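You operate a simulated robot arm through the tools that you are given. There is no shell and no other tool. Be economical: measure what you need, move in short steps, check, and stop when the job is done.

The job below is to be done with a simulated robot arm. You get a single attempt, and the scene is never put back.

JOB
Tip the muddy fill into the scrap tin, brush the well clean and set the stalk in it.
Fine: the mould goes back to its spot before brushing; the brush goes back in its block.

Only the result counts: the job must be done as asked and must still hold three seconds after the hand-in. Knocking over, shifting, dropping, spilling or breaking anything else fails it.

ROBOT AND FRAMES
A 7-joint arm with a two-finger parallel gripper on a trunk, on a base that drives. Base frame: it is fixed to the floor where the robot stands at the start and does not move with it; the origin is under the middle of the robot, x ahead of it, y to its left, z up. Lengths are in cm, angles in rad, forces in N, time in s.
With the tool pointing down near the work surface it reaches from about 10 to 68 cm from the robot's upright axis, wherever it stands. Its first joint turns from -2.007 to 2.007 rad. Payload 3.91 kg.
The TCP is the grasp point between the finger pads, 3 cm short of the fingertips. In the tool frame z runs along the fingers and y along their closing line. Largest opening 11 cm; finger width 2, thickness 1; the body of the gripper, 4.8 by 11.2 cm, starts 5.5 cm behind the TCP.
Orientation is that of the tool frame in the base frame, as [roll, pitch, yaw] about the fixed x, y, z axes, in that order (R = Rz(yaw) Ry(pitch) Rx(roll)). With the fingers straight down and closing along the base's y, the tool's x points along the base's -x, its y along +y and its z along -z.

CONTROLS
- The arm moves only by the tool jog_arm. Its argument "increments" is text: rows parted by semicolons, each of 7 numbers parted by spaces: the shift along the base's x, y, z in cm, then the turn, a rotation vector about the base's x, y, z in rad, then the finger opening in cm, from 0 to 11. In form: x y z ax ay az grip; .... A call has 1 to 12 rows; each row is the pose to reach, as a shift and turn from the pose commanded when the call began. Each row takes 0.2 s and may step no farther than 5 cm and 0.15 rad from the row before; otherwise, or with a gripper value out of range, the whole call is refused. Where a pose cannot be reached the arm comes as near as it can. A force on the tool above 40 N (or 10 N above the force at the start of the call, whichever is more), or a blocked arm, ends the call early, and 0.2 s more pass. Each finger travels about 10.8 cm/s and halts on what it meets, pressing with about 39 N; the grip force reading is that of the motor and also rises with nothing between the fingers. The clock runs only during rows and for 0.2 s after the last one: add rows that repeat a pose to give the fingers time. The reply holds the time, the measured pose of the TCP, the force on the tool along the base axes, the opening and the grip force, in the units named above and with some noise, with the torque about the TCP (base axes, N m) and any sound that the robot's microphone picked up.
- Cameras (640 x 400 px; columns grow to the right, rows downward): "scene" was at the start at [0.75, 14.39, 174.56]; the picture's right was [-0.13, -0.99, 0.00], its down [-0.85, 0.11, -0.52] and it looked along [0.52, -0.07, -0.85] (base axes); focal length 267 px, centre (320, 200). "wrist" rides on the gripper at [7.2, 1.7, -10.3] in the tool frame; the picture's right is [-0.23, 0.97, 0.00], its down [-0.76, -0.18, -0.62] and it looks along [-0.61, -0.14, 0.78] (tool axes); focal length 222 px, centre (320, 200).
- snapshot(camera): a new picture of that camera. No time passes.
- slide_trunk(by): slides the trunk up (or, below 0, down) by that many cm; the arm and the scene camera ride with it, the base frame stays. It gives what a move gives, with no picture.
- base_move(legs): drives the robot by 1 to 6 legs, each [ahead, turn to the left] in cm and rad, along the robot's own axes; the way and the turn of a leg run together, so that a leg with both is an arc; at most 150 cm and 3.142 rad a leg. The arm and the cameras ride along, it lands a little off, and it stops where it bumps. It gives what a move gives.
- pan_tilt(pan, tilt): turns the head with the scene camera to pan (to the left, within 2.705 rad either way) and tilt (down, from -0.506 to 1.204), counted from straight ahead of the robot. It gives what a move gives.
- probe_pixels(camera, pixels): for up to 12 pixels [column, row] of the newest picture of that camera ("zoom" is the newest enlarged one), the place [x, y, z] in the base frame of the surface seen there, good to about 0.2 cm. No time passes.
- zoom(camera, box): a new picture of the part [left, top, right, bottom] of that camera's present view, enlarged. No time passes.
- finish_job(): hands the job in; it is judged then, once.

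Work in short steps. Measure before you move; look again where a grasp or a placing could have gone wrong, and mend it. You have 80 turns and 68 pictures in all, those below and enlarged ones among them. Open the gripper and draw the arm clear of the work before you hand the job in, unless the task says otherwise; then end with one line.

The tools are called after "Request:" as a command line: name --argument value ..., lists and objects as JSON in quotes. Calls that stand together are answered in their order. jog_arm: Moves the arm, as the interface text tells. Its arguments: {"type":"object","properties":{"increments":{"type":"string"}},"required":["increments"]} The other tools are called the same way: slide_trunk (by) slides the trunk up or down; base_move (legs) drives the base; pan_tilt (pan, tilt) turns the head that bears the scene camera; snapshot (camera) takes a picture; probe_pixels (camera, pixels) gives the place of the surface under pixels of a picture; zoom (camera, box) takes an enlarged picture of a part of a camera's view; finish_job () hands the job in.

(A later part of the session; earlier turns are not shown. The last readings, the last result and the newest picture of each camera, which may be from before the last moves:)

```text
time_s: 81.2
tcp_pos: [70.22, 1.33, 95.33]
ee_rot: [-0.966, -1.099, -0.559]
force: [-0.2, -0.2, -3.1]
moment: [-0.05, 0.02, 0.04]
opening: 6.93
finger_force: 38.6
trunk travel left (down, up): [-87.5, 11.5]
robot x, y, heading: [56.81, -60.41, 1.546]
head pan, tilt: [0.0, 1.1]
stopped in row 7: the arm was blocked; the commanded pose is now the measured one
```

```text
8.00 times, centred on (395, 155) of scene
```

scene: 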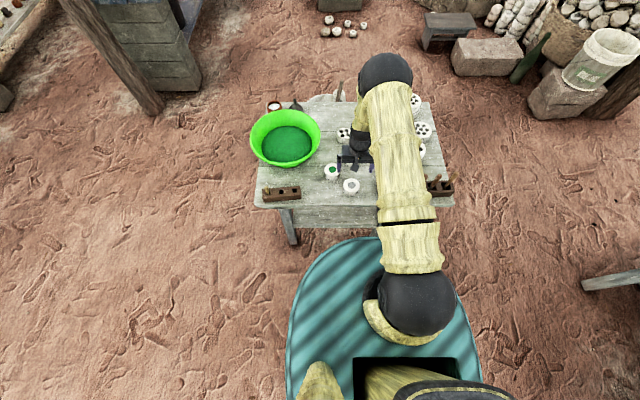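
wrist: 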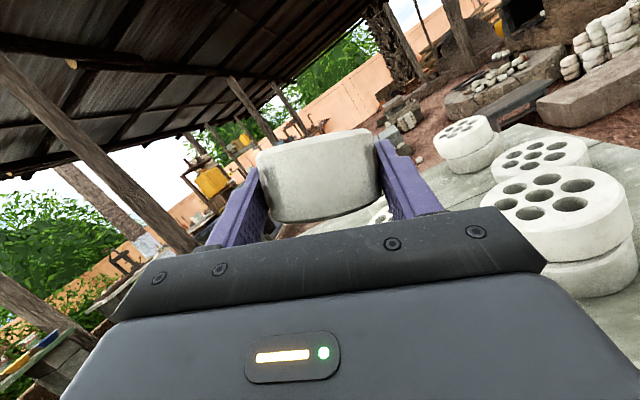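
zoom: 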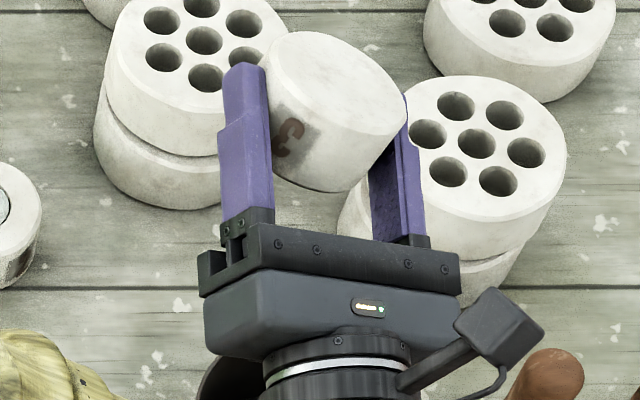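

No sign of the fill on the table yet. I bring the mouth back over the tin, pitching down 0.3 rad to leave the limit.

Request:
jog_arm --increments "0.4 -0.8 0 -0.1 0 0 5; 1 -2 0 -0.2 0 0 5; 1.8 -3.5 -0.5 -0.3 0 0 5; 2.8 -5 -1 -0.3 0 0 5; 3.2 -5.5 -2 -0.3 0 0 5; 3.2 -5.5 -3 -0.3 0 0 5; 3.2 -5.5 -3 -0.3 0 0 5; 3.2 -5.5 -3 -0.3 0 0 5"

Request:
zoom --camera "scene" --box '[350, 130, 430, 180]'

```text
time_s: 83.2
tcp_pos: [72.15, -1.42, 95.66]
ee_rot: [-1.484, -1.136, -0.083]
force: [-0.7, -0.8, -1.7]
moment: [-0.04, -0.01, 0.01]
opening: 6.91
finger_force: 38.4
trunk travel left (down, up): [-87.5, 11.5]
robot x, y, heading: [56.4, -60.78, 1.547]
head pan, tilt: [0.0, 1.1]
stopped in row 8: the arm was blocked; the commanded pose is now the measured one
```

```text
8.00 times, centred on (390, 155) of scene
```

zoom: 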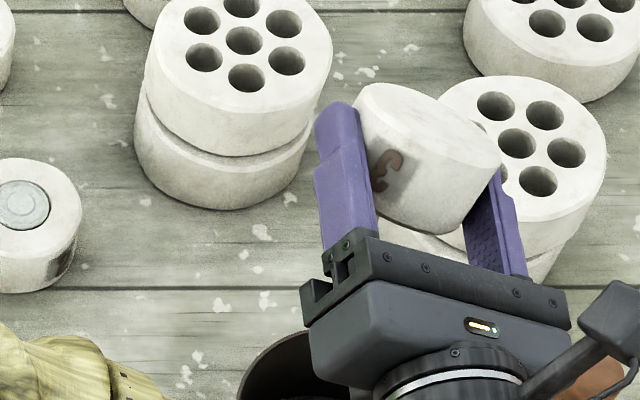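

Blocked again, at y≈-1.4, z≈95.7. I look at where the wrist links are relative to the tin and block.

Request:
zoom --camera "scene" --box '[280, 140, 480, 265]'

Request:
probe_pixels --camera "zoom" --pixels '[[320, 210], [345, 250], [330, 280], [400, 225], [300, 225], [250, 215], [200, 215], [280, 195], [235, 190], [440, 225], [100, 200], [360, 190]]'

```text
3.20 times, centred on (380, 202) of scene
```

zoom: 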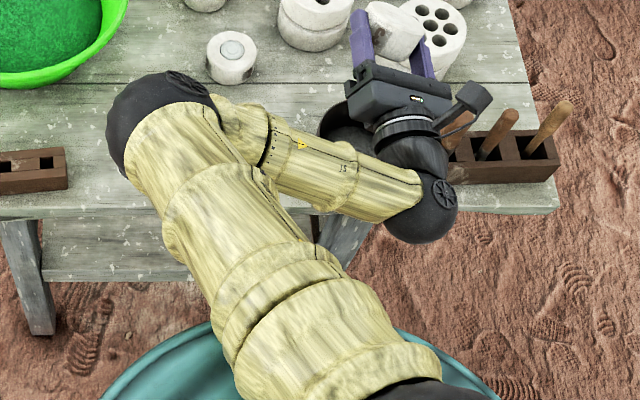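

```text
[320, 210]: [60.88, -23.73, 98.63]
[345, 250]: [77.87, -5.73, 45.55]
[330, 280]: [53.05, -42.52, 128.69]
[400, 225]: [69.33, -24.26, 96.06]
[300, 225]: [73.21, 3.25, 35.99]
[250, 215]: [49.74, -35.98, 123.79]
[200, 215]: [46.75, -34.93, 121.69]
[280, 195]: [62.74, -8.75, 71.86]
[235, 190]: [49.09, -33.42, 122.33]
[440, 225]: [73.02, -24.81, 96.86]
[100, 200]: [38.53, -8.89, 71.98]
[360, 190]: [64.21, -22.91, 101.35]
```

The wrist ball is at z≈97, y≈-25, touching nothing, so this is a joint limit. I instead drive the base back 3 cm and then slide the trunk down 6 cm, which puts the mouth over the tin's middle in this same posture.

Request:
base_move --legs '[[-3, 0]]'

Request:
slide_trunk --by -6

Request:
zoom --camera "scene" --box '[320, 110, 440, 185]'

```text
time_s: 84.0
tcp_pos: [72.04, -4.71, 95.67]
ee_rot: [-1.481, -1.137, -0.088]
force: [1.0, -0.5, -2.1]
moment: [-0.04, 0.01, 0.03]
opening: 6.89
finger_force: 39.3
trunk travel left (down, up): [-87.5, 11.5]
robot x, y, heading: [56.12, -63.58, 1.549]
head pan, tilt: [0.0, 1.1]
```

```text
time_s: 85.0
tcp_pos: [72.0, -4.55, 89.74]
ee_rot: [-1.48, -1.134, -0.086]
force: [-0.4, -0.2, -1.8]
moment: [-0.03, -0.01, 0.0]
opening: 6.9
finger_force: 39.1
trunk travel left (down, up): [-81.5, 17.5]
robot x, y, heading: [56.74, -63.96, 1.546]
head pan, tilt: [0.0, 1.1]
```

```text
5.33 times, centred on (380, 148) of scene
```

zoom: 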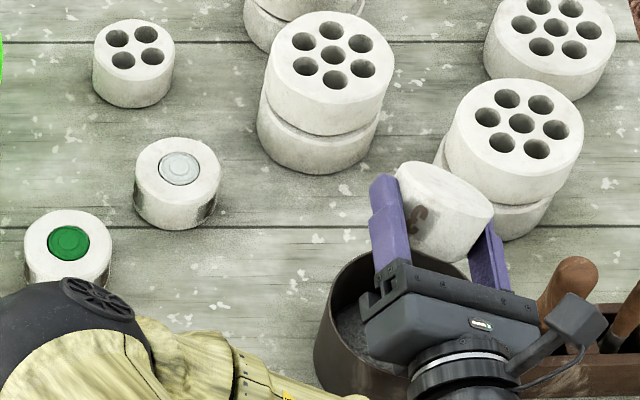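

Table around the tin is clean and the mould is now over the tin. I roll a bit further to drain it and shake, then come back.

Request:
jog_arm --increments "0 0 0 0 -0.14 0 5; 0 0 0 0 -0.28 0 5; 0 0 0.6 0 -0.28 0 5; 0 0 -0.3 0 -0.28 0 5; 0 0 0.6 0 -0.28 0 5; 0 0 0 0 -0.28 0 5; 0 0 0 0 -0.28 0 5; 0 0 0 0 -0.14 0 5; 0 0 0 0 0 0 5"

Request:
jog_arm --increments "0 0 0.5 -0.12 0 0 5; 0 0 1 -0.24 0 0 5; 0 0 1 -0.36 0 0 5; 0 0 1 -0.48 0 0 5; 0 0 1 -0.48 0 0 5"

```text
time_s: 87.0
tcp_pos: [71.73, -3.19, 91.19]
ee_rot: [-1.403, -1.109, -0.164]
force: [0.2, 0.1, -2.3]
moment: [-0.04, 0.01, 0.0]
opening: 6.91
finger_force: 39.6
trunk travel left (down, up): [-81.5, 17.5]
robot x, y, heading: [56.58, -63.64, 1.546]
head pan, tilt: [0.0, 1.1]
```

```text
time_s: 88.2
tcp_pos: [72.03, -4.56, 90.55]
ee_rot: [-2.424, -0.96, 0.749]
force: [0.7, 0.3, -2.4]
moment: [-0.02, 0.0, 0.01]
opening: 6.9
finger_force: 39.1
trunk travel left (down, up): [-81.5, 17.5]
robot x, y, heading: [56.36, -63.51, 1.547]
head pan, tilt: [0.0, 1.1]
```

Now I roll the mould back upright over the tin.

Request:
jog_arm --increments "0 0 0 0 0.1343 -0.0645 5; 0 0 0 0 0.2686 -0.129 5; 0 0 0 0 0.4029 -0.1935 5; 0 0 0 0 0.5372 -0.258 5; 0 0 0 0 0.6715 -0.3225 5; 0 0 0 0 0.8058 -0.387 5; 0 0 0 0 0.9401 -0.4515 5; 0 0 0 0 1.0744 -0.516 5; 0 0 0 0 1.2087 -0.5805 5; 0 0 0 0 1.343 -0.645 5; 0 0 0 0 1.4773 -0.7095 5; 0 0 0 0 1.6116 -0.774 5"

Request:
jog_arm --increments "0 0 0 0 0.1343 -0.0645 5; 0 0 0 0 0.2686 -0.129 5; 0 0 0 0 0.4029 -0.1935 5; 0 0 0 0 0.5372 -0.258 5; 0 0 0 0 0.6715 -0.3225 5; 0 0 0 0 0.8188 -0.3931 5; 0 0 0 0 0.8188 -0.3931 5"

Request:
zoom --camera "scene" --box '[340, 120, 440, 182]'

```text
time_s: 90.8
tcp_pos: [72.16, -4.52, 90.57]
ee_rot: [-2.121, 0.577, -0.327]
force: [0.3, 0.3, -2.1]
moment: [-0.02, 0.0, 0.02]
opening: 6.9
finger_force: 39.3
trunk travel left (down, up): [-81.5, 17.5]
robot x, y, heading: [56.56, -63.65, 1.549]
head pan, tilt: [0.0, 1.1]
```

```text
refused: row 6 steps farther than a row can; nothing moved
```

```text
6.40 times, centred on (390, 151) of scene
```

zoom: 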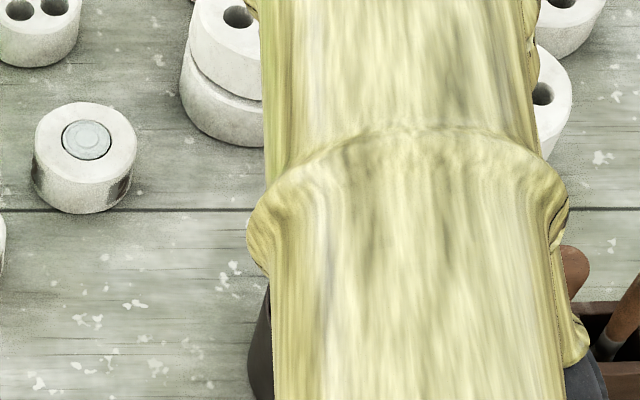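

The last step was a hair too large. I redo the remaining roll with smaller rows.

Request:
jog_arm --increments "0 0 0 0 0.117 -0.0562 5; 0 0 0 0 0.234 -0.1123 5; 0 0 0 0 0.351 -0.1685 5; 0 0 0 0 0.468 -0.2246 5; 0 0 0 0 0.585 -0.2808 5; 0 0 0 0 0.702 -0.3369 5; 0 0 0 0 0.8188 -0.3931 5; 0 0 0 0 0.8188 -0.3931 5"

Request:
zoom --camera "scene" --box '[340, 120, 440, 182]'

```text
time_s: 92.6
tcp_pos: [72.12, -4.46, 90.62]
ee_rot: [-3.124, 1.117, -1.546]
force: [0.0, 0.1, -2.4]
moment: [-0.01, -0.02, 0.01]
opening: 6.9
finger_force: 39.4
trunk travel left (down, up): [-81.5, 17.5]
robot x, y, heading: [56.44, -63.76, 1.554]
head pan, tilt: [0.0, 1.1]
```

```text
6.40 times, centred on (390, 151) of scene
```

zoom: 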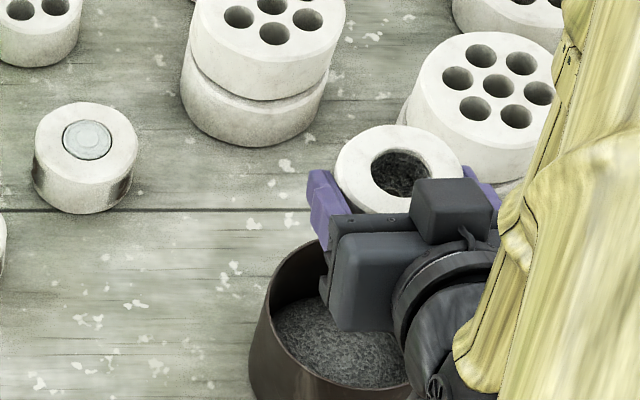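

The well is empty apart from residue, and the table is clean. I carry the mould back to its spot with small levelling corrections.

Request:
jog_arm --increments "-0.7 0 0 -0.006 0.01 -0.007 5; -2.2 0.1 0 -0.01 0.02 -0.014 5; -4 0.1 0 -0.017 0.032 -0.022 5; -6 0.2 0 -0.017 0.032 -0.022 5; -8 0.2 0 -0.017 0.032 -0.022 5; -10 0.3 0 -0.017 0.032 -0.022 5; -12 0.3 0 -0.017 0.032 -0.022 5; -14 0.36 0 -0.017 0.032 -0.022 5; -15.5 0.36 -0.5 -0.017 0.032 -0.022 5; -16.35 0.36 -2 -0.017 0.032 -0.022 5; -16.35 0.36 -4 -0.017 0.032 -0.022 5; -16.35 0.36 -4 -0.017 0.032 -0.022 5"

Request:
jog_arm --increments "0 0 -2 0 0 0 5; 0 0 -4 0 0 0 5; 0 0 -6 0 0 0 5; 0 0 -8 0 0 0 5; 0 0 -10 0 0 0 5; 0 0 -10.8 0 0 0 5; 0 0 -10.8 0 0 0 5"

```text
time_s: 95.2
tcp_pos: [55.93, -4.19, 86.59]
ee_rot: [3.095, 1.098, -1.63]
force: [0.2, -0.5, -2.3]
moment: [-0.01, 0.01, 0.01]
opening: 6.89
finger_force: 38.5
trunk travel left (down, up): [-81.5, 17.5]
robot x, y, heading: [56.54, -63.68, 1.55]
head pan, tilt: [0.0, 1.1]
```

```text
time_s: 96.8
tcp_pos: [55.73, -4.08, 75.62]
ee_rot: [3.096, 1.098, -1.629]
force: [-0.1, 0.4, -2.8]
moment: [-0.06, 0.0, 0.02]
opening: 6.89
finger_force: 39.1
trunk travel left (down, up): [-81.5, 17.5]
robot x, y, heading: [56.67, -63.71, 1.552]
head pan, tilt: [0.0, 1.1]
```

Still loaded at −2.8 N and about 1 cm up. I lower the last bit gently.

Request:
jog_arm --increments "0 0 -0.4 0 0 0 5; 0 0 -0.8 0 0 0 5; 0 0 -0.95 0 0 0 5; 0 0 -0.95 0 0 0 5"

```text
time_s: 97.8
tcp_pos: [55.65, -4.24, 74.92]
ee_rot: [3.094, 1.098, -1.628]
force: [0.1, 0.5, -3.5]
moment: [-0.04, -0.01, -0.01]
opening: 6.93
finger_force: 38.9
trunk travel left (down, up): [-81.5, 17.5]
robot x, y, heading: [56.78, -63.49, 1.554]
head pan, tilt: [0.0, 1.1]
```

Request:
jog_arm --increments "0 0 -0.1 0 0 0 5; 0 0 -0.2 0 0 0 5; 0 0 -0.25 0 0 0 5; 0 0 -0.25 0 0 0 5"

```text
time_s: 98.8
tcp_pos: [55.65, -4.1, 74.8]
ee_rot: [3.096, 1.104, -1.627]
force: [-1.8, 0.3, 12.6]
moment: [0.03, -0.39, 0.03]
opening: 6.89
finger_force: 39.5
trunk travel left (down, up): [-81.5, 17.5]
robot x, y, heading: [56.63, -63.48, 1.548]
head pan, tilt: [0.0, 1.1]
```

Contact (+12.6 N): the mould is down. I release, rise vertically and bring the tool back to vertical.

Request:
jog_arm --increments "0 0 0 0 0 0 7.5; 0 0 0 0 0 0 9; 0 0 0 0 0 0 11; 0 0 0 0 0 0 11; 0 0 4 0 0 0 11; 0 0 8 0 0 0 11; 0 0 13 0 0 0 11; 0 0 18 0 0 0 11; 0 0 20 -0.15 0 0 11; 0 0 20 -0.3 0 0 11; 0 0 20 -0.45 0 0 11; 0 0 20 -0.6 0 0 11"

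Request:
jog_arm --increments "4 -1 0 -0.15 0 0 11; 8 -1.2 0 -0.3 0 0 11; 12 -1.2 0 -0.45 0 0 11; 16 -1.2 0 -0.5 0 0 11; 20 -1.2 0 -0.5 0 0 11; 24 -1.2 0 -0.5 0 0 11; 28 -1.2 0 -0.5 0 0 11; 32 -1.2 0 -0.5 0 0 11; 33.3 -1.5 0 -0.5 0 0 11; 33.3 -1.5 0 -0.5 0 0 11"

Request:
zoom --camera "scene" --box '[330, 140, 430, 202]'

Request:
zoom --camera "wrist" --box '[160, 0, 400, 150]'

```text
time_s: 101.4
tcp_pos: [55.69, -4.28, 94.64]
ee_rot: [3.134, 0.497, -1.6]
force: [0.0, 0.2, -0.8]
moment: [0.02, -0.02, -0.01]
opening: 11.01
finger_force: 0.1
trunk travel left (down, up): [-81.5, 17.5]
robot x, y, heading: [56.46, -63.64, 1.55]
head pan, tilt: [0.0, 1.1]
```

```text
time_s: 103.6
tcp_pos: [89.08, -5.82, 94.68]
ee_rot: [-3.137, 0.002, -1.596]
force: [0.0, 0.2, 0.0]
moment: [0.02, -0.01, 0.01]
opening: 11.0
finger_force: 0.0
trunk travel left (down, up): [-81.5, 17.5]
robot x, y, heading: [56.52, -63.48, 1.552]
head pan, tilt: [0.0, 1.1]
```

```text
6.40 times, centred on (380, 171) of scene
```

zoom: 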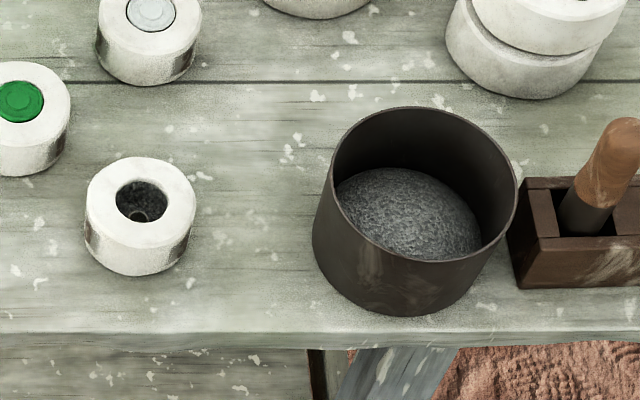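

```text
2.67 times, centred on (280, 75) of wrist
```

zoom: 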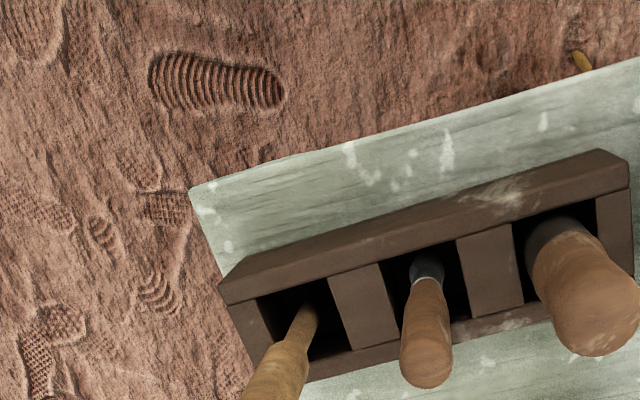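

The mould is back in place with a dirty well that has a small socket in its floor. Now I measure the brush handle precisely in this wrist zoom.

Request:
probe_pixels --camera "zoom" --pixels '[[428, 365], [425, 345], [425, 310], [427, 285], [427, 262], [404, 350], [448, 350], [280, 370], [306, 315], [595, 310], [575, 240], [490, 290]]'

```text
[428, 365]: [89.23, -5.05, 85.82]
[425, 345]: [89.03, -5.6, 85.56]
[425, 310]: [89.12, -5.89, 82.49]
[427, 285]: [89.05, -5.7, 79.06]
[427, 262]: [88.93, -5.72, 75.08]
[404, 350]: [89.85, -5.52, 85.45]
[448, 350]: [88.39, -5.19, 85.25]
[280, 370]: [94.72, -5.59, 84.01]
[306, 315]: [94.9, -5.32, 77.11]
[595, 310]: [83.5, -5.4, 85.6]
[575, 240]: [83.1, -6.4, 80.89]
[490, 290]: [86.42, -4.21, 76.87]
```

Brush handle axis is at (89.1,-5.15), top z≈86, diameter ≈1.6. I narrow the fingers to 5 cm to pass between the neighbours, descend to z≈83.5 and grip.

Request:
jog_arm --increments "0 0.65 0 0 0 0 5; 0 0.65 0 0 0 0 5; 0 0.65 0 0 0 0 5; 0 0.65 -4 0 0 0 5; 0 0.65 -8 0 0 0 5; 0 0.65 -11.2 0 0 0 5; 0 0.65 -11.2 0 0 0 5; 0 0.65 -11.2 0 0 0 3; 0 0.65 -11.2 0 0 0 1; 0 0.65 -11.2 0 0 0 0.3; 0 0.65 -11.2 0 0 0 0.3"

```text
time_s: 106.0
tcp_pos: [89.02, -5.05, 83.53]
ee_rot: [-3.137, 0.001, -1.598]
force: [0.5, 0.0, 0.8]
moment: [0.02, 0.01, -0.02]
opening: 1.75
finger_force: 38.8
trunk travel left (down, up): [-81.5, 17.5]
robot x, y, heading: [56.53, -63.65, 1.552]
head pan, tilt: [0.0, 1.1]
```

Gripped at 1.75 cm. I lift straight up slowly until clear of the block.

Request:
jog_arm --increments "0 0 0.5 0 0 0 0.3; 0 0 1.5 0 0 0 0.3; 0 0 3 0 0 0 0.3; 0 0 5 0 0 0 0.3; 0 0 7 0 0 0 0.3; 0 0 9 0 0 0 0.3; 0 0 11 0 0 0 0.3; 0 0 13 0 0 0 0.3; 0 0 14 0 0 0 0.3; 0 0 14 0 0 0 0.3"

Request:
zoom --camera "wrist" --box '[220, 0, 420, 125]'

Request:
zoom --camera "scene" --box '[390, 125, 470, 175]'

```text
time_s: 108.2
tcp_pos: [89.0, -4.92, 97.23]
ee_rot: [-3.138, -0.001, -1.597]
force: [-0.3, -0.1, 0.2]
moment: [0.03, 0.0, 0.0]
opening: 1.75
finger_force: 39.3
trunk travel left (down, up): [-81.5, 17.5]
robot x, y, heading: [56.24, -63.63, 1.549]
head pan, tilt: [0.0, 1.1]
```

```text
3.20 times, centred on (320, 62) of wrist
```

zoom: 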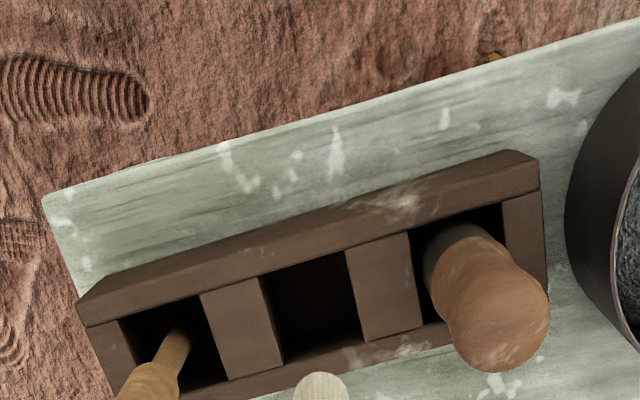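

```text
8.00 times, centred on (430, 150) of scene
```

zoom: 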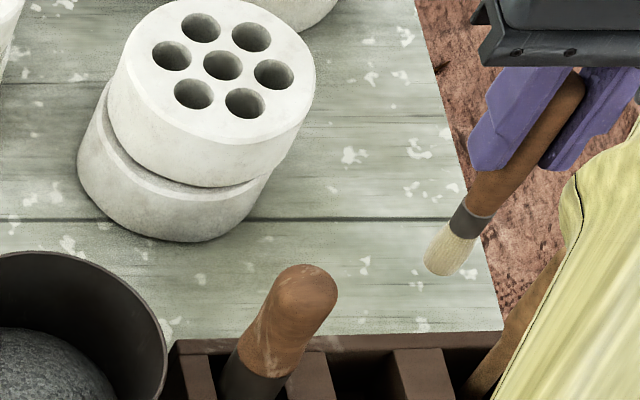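

It is the brush, cream bristles visible. I probe its tip and the well.

Request:
probe_pixels --camera "zoom" --pixels '[[448, 265], [440, 255], [452, 250], [470, 225], [445, 272]]'

Request:
zoom --camera "scene" --box '[335, 160, 367, 180]'

Request:
probe_pixels --camera "zoom" --pixels '[[330, 260], [300, 230], [360, 230], [330, 210], [335, 245], [265, 240], [400, 240], [330, 180], [330, 290], [180, 240], [470, 240]]'

```text
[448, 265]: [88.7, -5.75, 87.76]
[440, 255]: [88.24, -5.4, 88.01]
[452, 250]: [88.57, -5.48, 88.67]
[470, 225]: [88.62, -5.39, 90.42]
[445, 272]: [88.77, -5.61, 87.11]
```

```text
16.00 times, centred on (351, 170) of scene
```

zoom: 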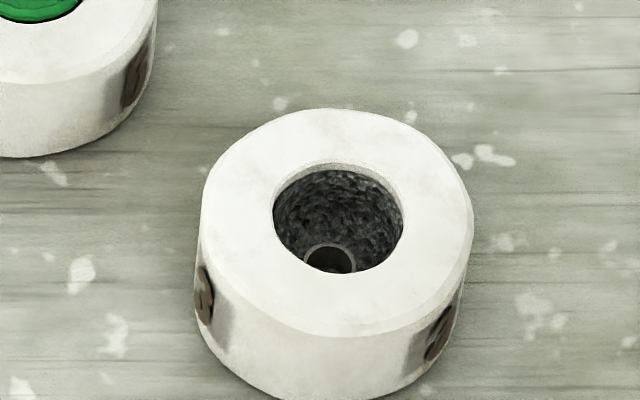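

```text
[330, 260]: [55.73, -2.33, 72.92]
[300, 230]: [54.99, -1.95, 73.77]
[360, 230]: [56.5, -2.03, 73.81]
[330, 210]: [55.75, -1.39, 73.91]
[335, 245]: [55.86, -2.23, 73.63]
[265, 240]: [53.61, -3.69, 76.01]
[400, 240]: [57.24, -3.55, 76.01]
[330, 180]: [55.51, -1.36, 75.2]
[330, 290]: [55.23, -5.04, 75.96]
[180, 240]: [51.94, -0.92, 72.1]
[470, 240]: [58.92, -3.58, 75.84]
```

Brush tip is about 10.2 cm below the TCP. The well is centred at (55.6,-3.05), radius ~1.7, floor z≈73.7. I carry the brush over it.

Request:
jog_arm --increments "0 0 3 0 0 0 0.3; -4 0.2 3 0 0 0 0.3; -8 0.5 3 0 0 0 0.3; -12 0.8 3 0 0 0 0.3; -16 1.1 3 0 0 0 0.3; -20 1.4 3 0 0 0 0.3; -24 1.7 3 0 0 0 0.3; -28 1.95 1 0 0 0 0.3; -31.5 1.95 -2 0 0 0 0.3; -33.4 1.95 -5 0 0 0 0.3; -33.4 1.95 -8 0 0 0 0.3; -33.4 1.95 -8 0 0 0 0.3"

Request:
zoom --camera "scene" --box '[320, 145, 400, 195]'

```text
time_s: 110.8
tcp_pos: [55.64, -2.97, 89.35]
ee_rot: [-3.139, 0.001, -1.595]
force: [0.8, -0.5, -0.1]
moment: [0.03, 0.0, 0.03]
opening: 1.69
finger_force: 38.7
trunk travel left (down, up): [-81.5, 17.5]
robot x, y, heading: [56.41, -63.46, 1.545]
head pan, tilt: [0.0, 1.1]
```

```text
8.00 times, centred on (360, 170) of scene
```

zoom: 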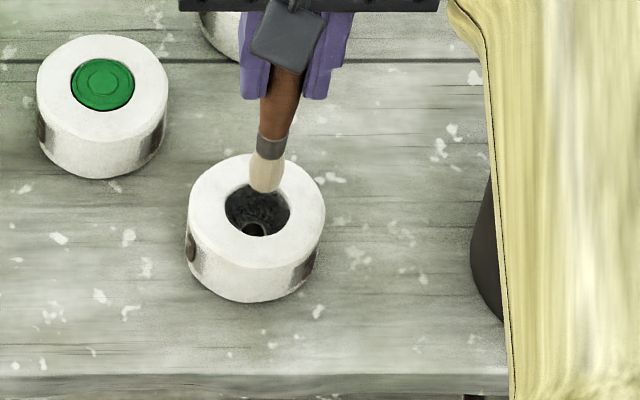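

The brush hangs right above the well. I lower it until the bristles reach the floor.

Request:
jog_arm --increments "0 0 -1.5 0 0 0 0.3; 0 0 -3 0 0 0 0.3; 0 0 -4.2 0 0 0 0.3; 0 0 -4.9 0 0 0 0.3; 0 0 -5.3 0 0 0 0.3; 0 0 -5.3 0 0 0 0.3"

```text
time_s: 112.2
tcp_pos: [55.65, -3.08, 84.59]
ee_rot: [-3.136, 0.006, -1.597]
force: [0.9, -2.4, 31.6]
moment: [-0.25, -0.12, -0.11]
opening: 1.72
finger_force: 39.5
trunk travel left (down, up): [-81.5, 17.5]
robot x, y, heading: [56.5, -63.59, 1.552]
head pan, tilt: [0.0, 1.1]
```

Contact with the floor at TCP z≈84.6. I ease off the pressure and sweep circles inside the well.

Request:
jog_arm --increments "0 0 0.4 0 0 0 0.3; 0.4 0 0.4 0 0 0 0.3; 0.7 0 0.4 0 0 0 0.3; 0.5 0.5 0.4 0 0 0 0.3; 0 0.7 0.4 0 0 0 0.3; -0.5 0.5 0.4 0 0 0 0.3; -0.7 0 0.4 0 0 0 0.3; -0.5 -0.5 0.4 0 0 0 0.3; 0 -0.7 0.4 0 0 0 0.3; 0.5 -0.5 0.4 0 0 0 0.3; 0.7 0 0.4 0 0 0 0.3; 0 0 0.4 0 0 0 0.3"

Request:
zoom --camera "scene" --box '[335, 160, 367, 180]'

```text
time_s: 114.8
tcp_pos: [55.6, -3.18, 84.54]
ee_rot: [-3.137, -0.001, -1.595]
force: [-0.5, -0.1, -1.0]
moment: [-0.02, -0.02, -0.02]
opening: 1.7
finger_force: 39.6
trunk travel left (down, up): [-81.5, 17.5]
robot x, y, heading: [56.67, -63.72, 1.551]
head pan, tilt: [0.0, 1.1]
```

```text
16.00 times, centred on (351, 170) of scene
```

zoom: 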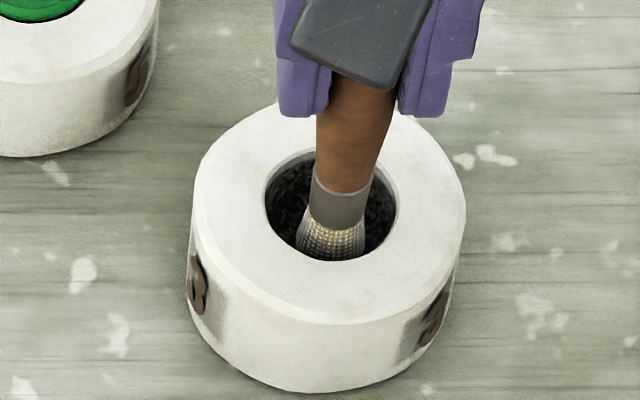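

Residue is still there, and the wall contact nudged the mould about 0.2 cm. I make tighter circles about the well's actual centre, with light floor pressure.

Request:
jog_arm --increments "-0.2 0.1 -0.2 0 0 0 0.3; 0.2 0.1 -0.2 0 0 0 0.3; 0.1 0.45 -0.2 0 0 0 0.3; -0.2 0.6 -0.2 0 0 0 0.3; -0.55 0.45 -0.2 0 0 0 0.3; -0.7 0.1 -0.2 0 0 0 0.3; -0.55 -0.25 -0.2 0 0 0 0.3; -0.2 -0.4 -0.2 0 0 0 0.3; 0.15 -0.25 -0.2 0 0 0 0.3; 0.3 0.1 -0.2 0 0 0 0.3; 0 0.4 -0.2 0 0 0 0.3; -0.2 0.1 -0.2 0 0 0 0.3"

Request:
zoom --camera "scene" --box '[335, 160, 367, 180]'

```text
time_s: 117.4
tcp_pos: [55.56, -3.05, 84.45]
ee_rot: [-3.137, 0.0, -1.599]
force: [2.9, -4.9, 11.9]
moment: [-0.62, -0.35, -0.01]
opening: 1.72
finger_force: 39.1
trunk travel left (down, up): [-81.5, 17.5]
robot x, y, heading: [56.8, -63.29, 1.546]
head pan, tilt: [0.0, 1.1]
```

```text
16.00 times, centred on (351, 170) of scene
```

zoom: 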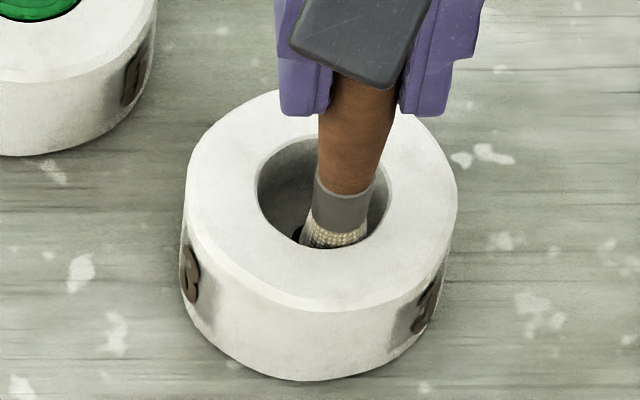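

The well looks clean now, though the mould has crept about 0.5 cm, which I will correct later with the gripper. I lift the brush out and check.

Request:
jog_arm --increments "0 0 0.5 0 0 0 0.3; 0 0 2 0 0 0 0.3; 0 0 4 0 0 0 0.3; 0 0 7 0 0 0 0.3; 0 0 11 0 0 0 0.3; 0 0 15 0 0 0 0.3; 5 -0.3 15.5 0 0 0 0.3; 9.5 -0.6 15.5 0 0 0 0.3; 14 -1 15.5 0 0 0 0.3; 14 -1 15.5 0 0 0 0.3"

Request:
zoom --camera "scene" --box '[335, 160, 367, 180]'

Request:
probe_pixels --camera "zoom" --pixels '[[190, 200], [450, 200], [320, 100], [320, 305], [260, 200], [390, 200], [320, 150], [320, 255], [320, 190], [300, 215], [310, 235]]'

```text
refused: row 7 steps farther than a row can; nothing moved
```

```text
16.00 times, centred on (351, 170) of scene
```

zoom: 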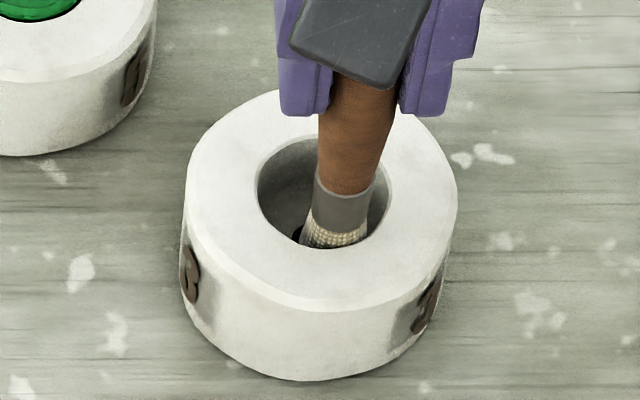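

```text
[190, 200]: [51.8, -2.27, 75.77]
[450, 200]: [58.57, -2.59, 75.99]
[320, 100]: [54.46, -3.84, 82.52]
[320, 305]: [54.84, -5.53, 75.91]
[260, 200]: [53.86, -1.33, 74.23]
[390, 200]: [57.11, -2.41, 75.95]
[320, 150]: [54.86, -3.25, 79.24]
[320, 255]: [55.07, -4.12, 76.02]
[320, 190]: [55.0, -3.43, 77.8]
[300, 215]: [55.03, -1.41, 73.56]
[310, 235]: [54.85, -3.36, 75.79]
```

One row was too long, so nothing moved. I redo the lift with shorter rows and carry the brush back over its slot (x=89.0,y=-5.05).

Request:
jog_arm --increments "0 0 0.5 0 0 0 0.3; 0 0 2 0 0 0 0.3; 0 0 4 0 0 0 0.3; 0 0 7.5 0 0 0 0.3; 0 0 11.5 0 0 0 0.3; 0 0 15.5 0 0 0 0.3; 4 -0.3 15.5 0 0 0 0.3; 8.5 -0.6 15.5 0 0 0 0.3; 13 -1 15.5 0 0 0 0.3; 17.5 -1.3 15.5 0 0 0 0.3; 22 -1.6 15.5 0 0 0 0.3; 26.5 -1.9 15.5 0 0 0 0.3"

Request:
jog_arm --increments "4 -0.05 0 0 0 0 0.3; 6.95 -0.05 0 0 0 0 0.3; 6.95 -0.05 0 0 0 0 0.3"

Request:
zoom --camera "wrist" --box '[220, 0, 420, 125]'

Request:
zoom --camera "scene" --box '[335, 130, 463, 210]'

```text
time_s: 120.0
tcp_pos: [82.05, -5.04, 99.82]
ee_rot: [-3.14, 0.0, -1.597]
force: [-0.4, 0.5, 0.4]
moment: [0.01, -0.01, 0.0]
opening: 1.72
finger_force: 39.0
trunk travel left (down, up): [-81.5, 17.5]
robot x, y, heading: [56.58, -63.58, 1.552]
head pan, tilt: [0.0, 1.1]
```

```text
time_s: 120.8
tcp_pos: [89.01, -5.02, 99.7]
ee_rot: [-3.137, 0.002, -1.597]
force: [0.3, 0.3, -0.6]
moment: [0.02, 0.02, 0.01]
opening: 1.74
finger_force: 39.1
trunk travel left (down, up): [-81.5, 17.5]
robot x, y, heading: [56.73, -63.32, 1.552]
head pan, tilt: [0.0, 1.1]
```

```text
3.20 times, centred on (320, 62) of wrist
```

zoom: 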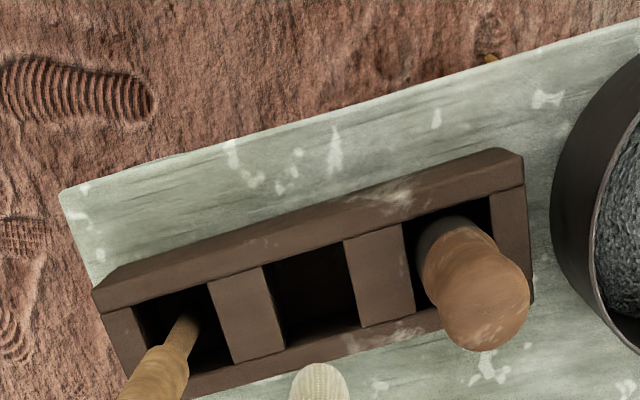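

```text
5.00 times, centred on (399, 170) of scene
```

zoom: 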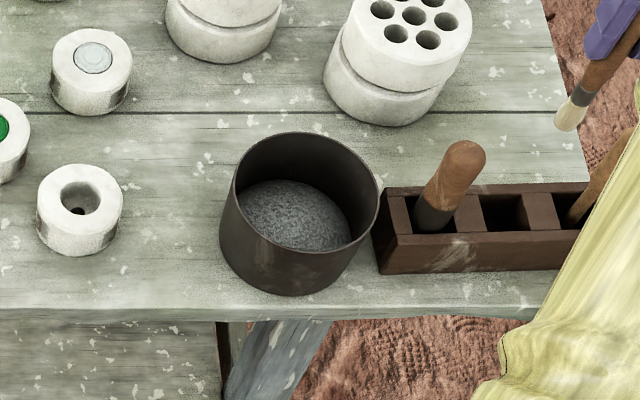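

The well is clean and the slot is free. I lower the brush back into its slot.

Request:
jog_arm --increments "0 0 -4 0 0 0 0.3; 0 0 -8 0 0 0 0.3; 0 0 -10 0 0 0 0.3; 0 0 -12 0 0 0 0.3; 0 0 -14 0 0 0 0.3; 0 0 -15 0 0 0 0.3; 0 0 -15.6 0 0 0 0.3; 0 0 -15.9 0 0 0 0.3; 0 0 -15.9 0 0 0 0.3"

```text
time_s: 122.8
tcp_pos: [88.98, -4.85, 84.06]
ee_rot: [-3.137, 0.0, -1.596]
force: [-0.7, 0.0, -0.7]
moment: [-0.03, 0.01, 0.01]
opening: 1.72
finger_force: 39.2
trunk travel left (down, up): [-81.5, 17.5]
robot x, y, heading: [56.79, -63.81, 1.549]
head pan, tilt: [0.0, 1.1]
```

No contact yet at 84.0. I lower the last few millimetres, then release with a small opening and rise.

Request:
jog_arm --increments "0 0 -0.2 0 0 0 0.3; 0 0 -0.4 0 0 0 0.3; 0 0 -0.5 0 0 0 0.3; 0 0 -0.5 0 0 0 0.3"

```text
time_s: 123.8
tcp_pos: [89.0, -4.88, 83.73]
ee_rot: [-3.132, 0.005, -1.598]
force: [0.1, -1.8, 24.5]
moment: [-0.1, -0.02, -0.01]
opening: 1.74
finger_force: 38.7
trunk travel left (down, up): [-81.5, 17.5]
robot x, y, heading: [56.58, -63.48, 1.548]
head pan, tilt: [0.0, 1.1]
```

Seated (+24.5 N). I release, rise, and move back over the mould to re-centre it.

Request:
jog_arm --increments "0 0 0.2 0 0 0 2.5; 0 0 0.2 0 0 0 4; 0 0 0.2 0 0 0 5; 0 0 0.2 0 0 0 5; 0 0 4 0 0 0 5; 0 0 8 0 0 0 5; 0 0 12 0 0 0 5; -4 0.2 13 0 0 0 6; -8 0.5 13 0 0 0 7; -12 0.8 13 0 0 0 8; -16 1.1 13 0 0 0 9; -20 1.4 13 0 0 0 11"

Request:
jog_arm --increments "-4.5 0.2 0 0 0 0 11; -9 0.4 0 0 0 0 11; -13.6 0.8 0 0 0 0 11; -13.6 0.8 -4 0 0 0 11; -13.6 0.8 -4 0 0 0 11"

Request:
snapshot --camera "wrist"

Request:
probe_pixels --camera "wrist" --pixels '[[318, 110], [400, 20], [500, 20], [180, 150]]'

```text
time_s: 126.4
tcp_pos: [68.79, -3.35, 96.32]
ee_rot: [-3.137, -0.001, -1.595]
force: [-0.1, 0.4, 0.4]
moment: [0.02, -0.01, -0.02]
opening: 11.02
finger_force: 0.0
trunk travel left (down, up): [-81.5, 17.5]
robot x, y, heading: [56.36, -63.49, 1.552]
head pan, tilt: [0.0, 1.1]
```

```text
time_s: 127.6
tcp_pos: [55.28, -2.68, 92.38]
ee_rot: [-3.138, 0.002, -1.598]
force: [0.2, 0.5, -0.5]
moment: [0.02, 0.0, -0.03]
opening: 11.02
finger_force: 0.0
trunk travel left (down, up): [-81.5, 17.5]
robot x, y, heading: [56.65, -63.71, 1.549]
head pan, tilt: [0.0, 1.1]
```

```text
11 pictures are left
```

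wrist: 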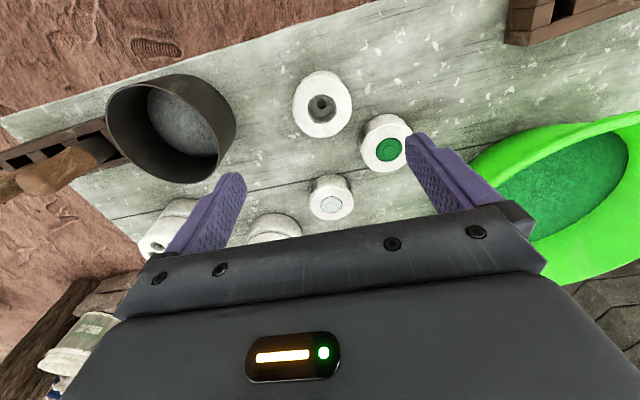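

```text
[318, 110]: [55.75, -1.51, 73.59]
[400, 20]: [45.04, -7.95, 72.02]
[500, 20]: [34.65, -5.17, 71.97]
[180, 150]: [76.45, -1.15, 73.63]
```

I probe the mould's top rim here to get its current centre.

Request:
probe_pixels --camera "wrist" --pixels '[[297, 98], [348, 98], [320, 75], [325, 122], [308, 105], [337, 105], [322, 96], [322, 116], [322, 106]]'

```text
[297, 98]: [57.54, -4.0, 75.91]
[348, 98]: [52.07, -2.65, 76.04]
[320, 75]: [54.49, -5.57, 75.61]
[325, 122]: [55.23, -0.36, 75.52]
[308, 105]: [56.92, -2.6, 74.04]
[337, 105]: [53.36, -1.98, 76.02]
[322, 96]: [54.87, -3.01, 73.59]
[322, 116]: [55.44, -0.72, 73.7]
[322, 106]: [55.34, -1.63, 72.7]
```

The mould centre is about (55.15,-2.65), versus its spot at (55.7,-3.15). I grip it from above, slide it back, release and rise.

Request:
jog_arm --increments "0 0 -5 0 0 0 11; 0 0 -10 0 0 0 11; 0 0 -14 0 0 0 11; 0 0 -16.6 0 0 0 11; 0 0 -16.6 0 0 0 9; 0 0 -16.6 0 0 0 6.5; 0 0 -16.6 0 0 0 6.5; 0.2 -0.2 -16.6 0 0 0 6.5; 0.45 -0.4 -16.6 0 0 0 6.5; 0.55 -0.5 -16.6 0 0 0 6.5; 0.55 -0.5 -16.6 0 0 0 6.5"

Request:
jog_arm --increments "0 0 0 0 0 0 7.5; 0 0 0 0 0 0 9; 0 0 0 0 0 0 11; 0 0 0 0 0 0 11; 0 0 4 0 0 0 11; 0 0 9 0 0 0 11; 0 0 14 0 0 0 11; -4 -1 17 0 0 0 11; -8 -1.5 20 0 0 0 11; -12.5 -2 20 0 0 0 11; -17 -2.5 20 0 0 0 11; -21.5 -3 20 0 0 0 11"

Request:
jog_arm --increments "-4 0 0 0 0 0 8; -8 0 0 0 0 0 7; -12 0 0 0 0 0 6; -13.5 0 0 0 0 0 6; -13.5 0 0 0 0 0 6"

Request:
zoom --camera "scene" --box '[240, 130, 368, 210]'

Request:
zoom --camera "wrist" --box '[200, 0, 440, 150]'

```text
time_s: 130.0
tcp_pos: [55.8, -3.17, 75.73]
ee_rot: [-3.138, 0.0, -1.596]
force: [0.3, -0.4, 0.5]
moment: [-0.03, 0.0, 0.0]
opening: 6.9
finger_force: 39.2
trunk travel left (down, up): [-81.5, 17.5]
robot x, y, heading: [56.54, -63.58, 1.554]
head pan, tilt: [0.0, 1.1]
```

```text
refused: row 8 steps farther than a row can; nothing moved
```

```text
time_s: 131.2
tcp_pos: [42.25, -3.19, 75.86]
ee_rot: [-3.138, -0.002, -1.596]
force: [0.1, -0.1, -0.1]
moment: [0.0, -0.01, 0.01]
opening: 6.92
finger_force: 39.4
trunk travel left (down, up): [-81.5, 17.5]
robot x, y, heading: [56.59, -63.8, 1.549]
head pan, tilt: [0.0, 1.1]
```

```text
5.00 times, centred on (304, 170) of scene
```

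zoom: 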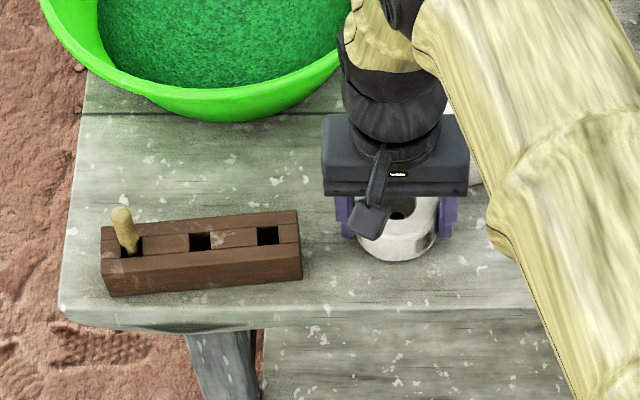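

```text
2.67 times, centred on (320, 75) of wrist
```

zoom: 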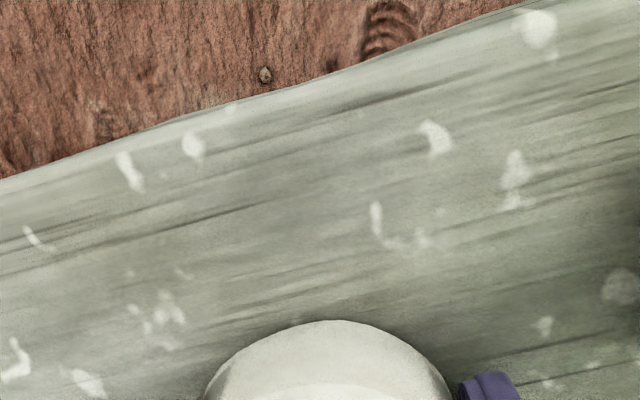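

A refused row meant the release was skipped, so the still-gripped mould slid 13.5 cm in −x. It touched nothing. I slide it back along the same line to its spot.

Request:
jog_arm --increments "1 0 0 0 0 0 6; 3 0 0 0 0 0 6; 5 0 0 0 0 0 6; 7 0 0 0 0 0 6; 9 0 0 0 0 0 6; 11 0 0 0 0 0 6; 12.5 0 0 0 0 0 6; 13.5 0 0 0 0 0 6; 13.5 0 0 0 0 0 6"

```text
time_s: 133.2
tcp_pos: [55.71, -3.19, 75.81]
ee_rot: [-3.137, 0.0, -1.598]
force: [0.1, -0.1, 0.8]
moment: [0.04, 0.06, -0.01]
opening: 6.92
finger_force: 38.9
trunk travel left (down, up): [-81.5, 17.5]
robot x, y, heading: [56.44, -63.8, 1.551]
head pan, tilt: [0.0, 1.1]
```

The mould is back at (55.7,-3.2). Now I release it and rise, as a single call.

Request:
jog_arm --increments "0 0 0 0 0 0 7.5; 0 0 0 0 0 0 9; 0 0 0 0 0 0 11; 0 0 0 0 0 0 11; 0 0 3 0 0 0 11; 0 0 7 0 0 0 11; 0 0 11 0 0 0 11; 0 0 15 0 0 0 11; 0 0 19 0 0 0 11; 0 0 20 0 0 0 11"

```text
time_s: 135.4
tcp_pos: [55.85, -3.24, 95.77]
ee_rot: [-3.139, 0.0, -1.596]
force: [1.0, 0.0, -0.3]
moment: [0.02, 0.01, -0.01]
opening: 11.0
finger_force: 0.1
trunk travel left (down, up): [-81.5, 17.5]
robot x, y, heading: [56.62, -63.65, 1.55]
head pan, tilt: [0.0, 1.1]
```

I drive forward 8 cm to bring the rack within reach, then move over the stalk.

Request:
base_move --legs '[[8, 0]]'

Request:
jog_arm --increments "-4 -1.5 0 0 0 0 9; -8 -3 0 0 0 0 7; -12 -4.5 0 0 0 0 6; -16 -6 0 0 0 0 5; -20 -7.5 0 0 0 0 5; -24 -9 0 0 0 0 5; -28 -10 0 0 0 0 5; -32 -10.6 0 0 0 0 5; -35.5 -11 0 0 0 0 5; -35.5 -11 0 0 0 0 5"

Request:
zoom --camera "wrist" --box '[200, 20, 440, 170]'

```text
time_s: 136.6
tcp_pos: [55.98, 4.91, 95.71]
ee_rot: [-3.137, -0.001, -1.597]
force: [-0.5, 0.6, 0.4]
moment: [0.02, -0.02, -0.04]
opening: 11.01
finger_force: 0.0
trunk travel left (down, up): [-81.5, 17.5]
robot x, y, heading: [56.34, -55.36, 1.548]
head pan, tilt: [0.0, 1.1]
```

```text
time_s: 138.8
tcp_pos: [20.41, -6.1, 95.6]
ee_rot: [-3.138, 0.0, -1.598]
force: [0.0, 0.4, 0.0]
moment: [-0.02, 0.01, -0.02]
opening: 4.99
finger_force: 0.1
trunk travel left (down, up): [-81.5, 17.5]
robot x, y, heading: [56.58, -55.51, 1.546]
head pan, tilt: [0.0, 1.1]
```

```text
2.67 times, centred on (320, 95) of wrist
```

zoom: 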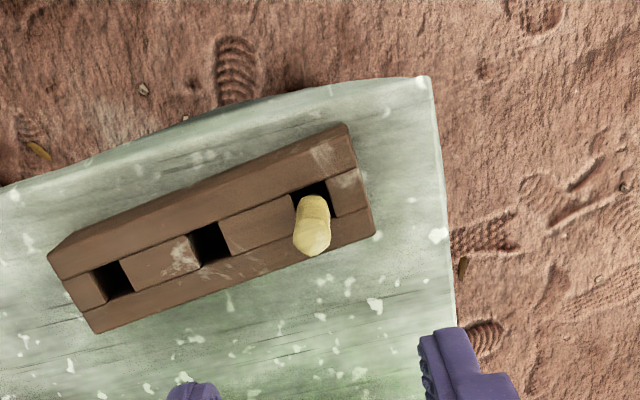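

The stalk stands in the right slot at (312,225) of the zoom. I probe it.

Request:
probe_pixels --camera "zoom" --pixels '[[314, 245], [313, 235], [313, 215], [314, 200], [298, 238], [328, 238], [302, 205], [325, 205], [312, 188], [260, 225], [350, 185], [313, 252]]'

```text
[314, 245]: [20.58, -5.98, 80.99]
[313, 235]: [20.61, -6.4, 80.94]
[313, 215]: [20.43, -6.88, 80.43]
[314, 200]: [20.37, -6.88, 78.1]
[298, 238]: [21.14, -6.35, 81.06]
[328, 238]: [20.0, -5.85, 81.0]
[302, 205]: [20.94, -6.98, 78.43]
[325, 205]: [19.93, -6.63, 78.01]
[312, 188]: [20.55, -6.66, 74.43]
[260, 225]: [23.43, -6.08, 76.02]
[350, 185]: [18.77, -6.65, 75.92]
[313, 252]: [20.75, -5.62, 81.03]
```

Stalk axis ≈(20.5,-6.25), diameter ~1.2, top z 81, rack top 76. I descend to TCP z≈79.8 and grip it.

Request:
jog_arm --increments "0.1 -0.15 -4 0 0 0 5; 0.1 -0.15 -8 0 0 0 5; 0.1 -0.15 -12 0 0 0 5; 0.1 -0.15 -14.5 0 0 0 5; 0.1 -0.15 -15.9 0 0 0 5; 0.1 -0.15 -15.9 0 0 0 5; 0.1 -0.15 -15.9 0 0 0 3; 0.1 -0.15 -15.9 0 0 0 1; 0.1 -0.15 -15.9 0 0 0 0.2; 0.1 -0.15 -15.9 0 0 0 0.2"

Request:
jog_arm --increments "0 0 0.5 0 0 0 0.2; 0 0 1.5 0 0 0 0.2; 0 0 3 0 0 0 0.2; 0 0 5 0 0 0 0.2; 0 0 8 0 0 0 0.2; 0 0 11 0 0 0 0.2; 0 0 14 0 0 0 0.2; 0 0 14 0 0 0 0.2"

Request:
zoom --camera "scene" --box '[230, 110, 310, 160]'

```text
time_s: 140.9
tcp_pos: [20.61, -6.32, 80.03]
ee_rot: [-3.138, -0.001, -1.597]
force: [0.7, 0.4, 1.2]
moment: [-0.01, 0.0, 0.01]
opening: 1.28
finger_force: 39.0
trunk travel left (down, up): [-81.5, 17.5]
robot x, y, heading: [56.85, -55.52, 1.553]
head pan, tilt: [0.0, 1.1]
```

```text
time_s: 142.8
tcp_pos: [20.62, -6.3, 93.77]
ee_rot: [-3.138, 0.0, -1.597]
force: [0.1, 0.0, -0.3]
moment: [-0.01, 0.04, 0.0]
opening: 1.3
finger_force: 39.3
trunk travel left (down, up): [-81.5, 17.5]
robot x, y, heading: [56.66, -55.11, 1.55]
head pan, tilt: [0.0, 1.1]
```

```text
8.00 times, centred on (270, 135) of scene
```

zoom: 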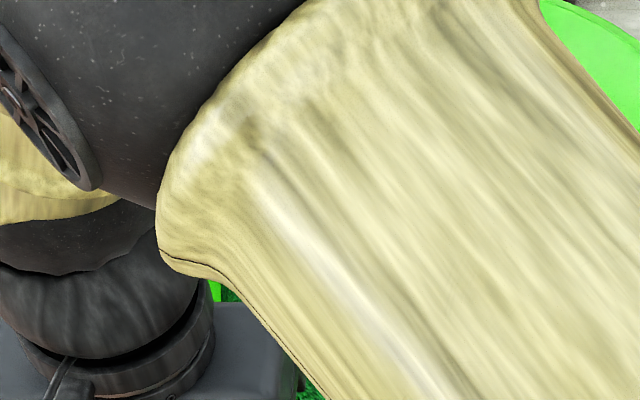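

Stalk held (1.3 cm). Before placing it I measure the well's socket exactly with a tight scene zoom.

Request:
zoom --camera "scene" --box '[332, 170, 372, 195]'

```text
16.00 times, centred on (352, 182) of scene
```

zoom: 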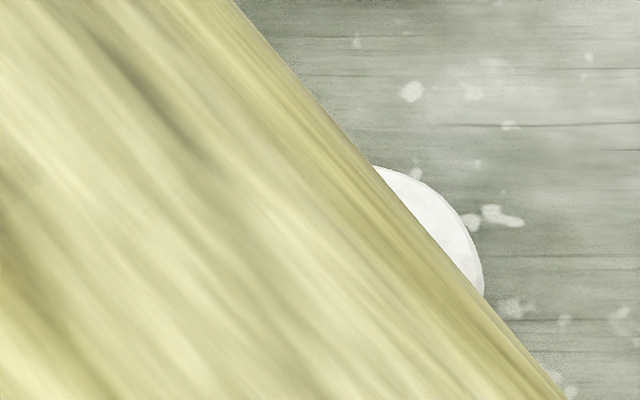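

The arm hides it. I carry the stalk to above the mould and use the wrist camera instead.

Request:
jog_arm --increments "4 0 1 0 0 0 0.2; 8 0 1.5 0 0 0 0.2; 12 0 1.5 0 0 0 0.2; 16 0 1.5 0 0 0 0.2; 20 0.5 1.5 0 0 0 0.2; 24 1 1.5 0 0 0 0.2; 28 2 1.5 0 0 0 0.2; 32 3 1.5 0 0 0 0.2; 35.1 3.15 1.5 0 0 0 0.2; 35.1 3.15 1.5 0 0 0 0.2"

Request:
zoom --camera "wrist" --box '[272, 70, 368, 130]'

Request:
probe_pixels --camera "zoom" --pixels '[[320, 220], [300, 200], [340, 200], [320, 180], [320, 240], [320, 260], [280, 220], [360, 220], [240, 220], [400, 220], [320, 120], [320, 330]]'

```text
time_s: 144.9
tcp_pos: [55.49, -3.08, 95.32]
ee_rot: [-3.137, 0.0, -1.597]
force: [0.4, 1.1, 0.0]
moment: [0.01, 0.01, -0.02]
opening: 1.32
finger_force: 39.3
trunk travel left (down, up): [-81.5, 17.5]
robot x, y, heading: [56.89, -55.27, 1.55]
head pan, tilt: [0.0, 1.1]
```

```text
6.67 times, centred on (320, 100) of wrist
```

zoom: 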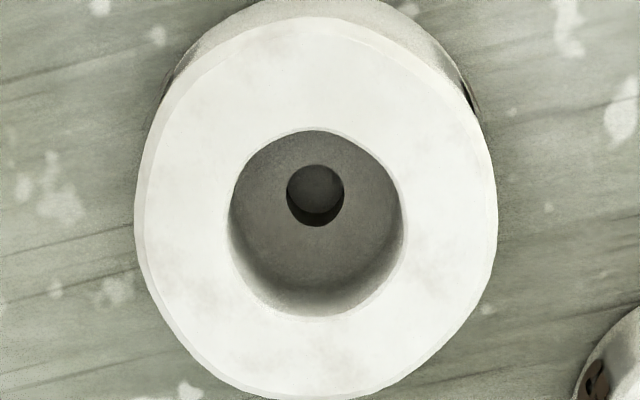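

```text
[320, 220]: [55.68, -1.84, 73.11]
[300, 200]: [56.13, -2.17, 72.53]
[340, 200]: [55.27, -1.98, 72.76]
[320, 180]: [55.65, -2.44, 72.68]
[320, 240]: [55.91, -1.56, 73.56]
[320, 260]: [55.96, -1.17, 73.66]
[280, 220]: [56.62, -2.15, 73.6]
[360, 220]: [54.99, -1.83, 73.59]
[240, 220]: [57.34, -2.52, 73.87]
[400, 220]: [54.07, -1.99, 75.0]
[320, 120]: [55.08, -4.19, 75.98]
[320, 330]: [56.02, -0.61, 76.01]
```

The well is clean with a socket at (316,196). I probe many rim and socket points to average its centre.

Request:
probe_pixels --camera "zoom" --pixels '[[226, 225], [408, 225], [317, 125], [317, 322], [255, 155], [380, 155], [255, 290], [380, 295], [145, 210], [488, 210], [317, 28], [317, 388]]'

Request:
probe_pixels --camera "zoom" --pixels '[[280, 196], [352, 196], [316, 158], [316, 235], [290, 170], [342, 170], [290, 222], [342, 222], [316, 190], [316, 200], [306, 195], [326, 195]]'

```text
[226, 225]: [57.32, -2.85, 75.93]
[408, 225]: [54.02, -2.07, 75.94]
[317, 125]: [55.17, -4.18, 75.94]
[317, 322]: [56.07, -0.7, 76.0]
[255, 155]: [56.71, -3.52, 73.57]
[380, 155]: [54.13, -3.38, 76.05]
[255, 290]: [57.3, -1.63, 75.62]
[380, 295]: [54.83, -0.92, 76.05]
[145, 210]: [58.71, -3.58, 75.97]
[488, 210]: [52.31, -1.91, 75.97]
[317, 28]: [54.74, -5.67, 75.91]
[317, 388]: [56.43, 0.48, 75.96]
```

```text
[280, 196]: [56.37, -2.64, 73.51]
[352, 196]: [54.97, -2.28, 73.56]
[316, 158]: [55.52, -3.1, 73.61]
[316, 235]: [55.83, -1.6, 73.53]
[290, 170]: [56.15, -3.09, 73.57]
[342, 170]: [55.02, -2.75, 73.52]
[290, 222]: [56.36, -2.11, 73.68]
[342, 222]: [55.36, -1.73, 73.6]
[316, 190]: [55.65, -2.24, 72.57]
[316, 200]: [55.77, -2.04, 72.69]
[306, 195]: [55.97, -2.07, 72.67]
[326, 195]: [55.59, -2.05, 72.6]
```

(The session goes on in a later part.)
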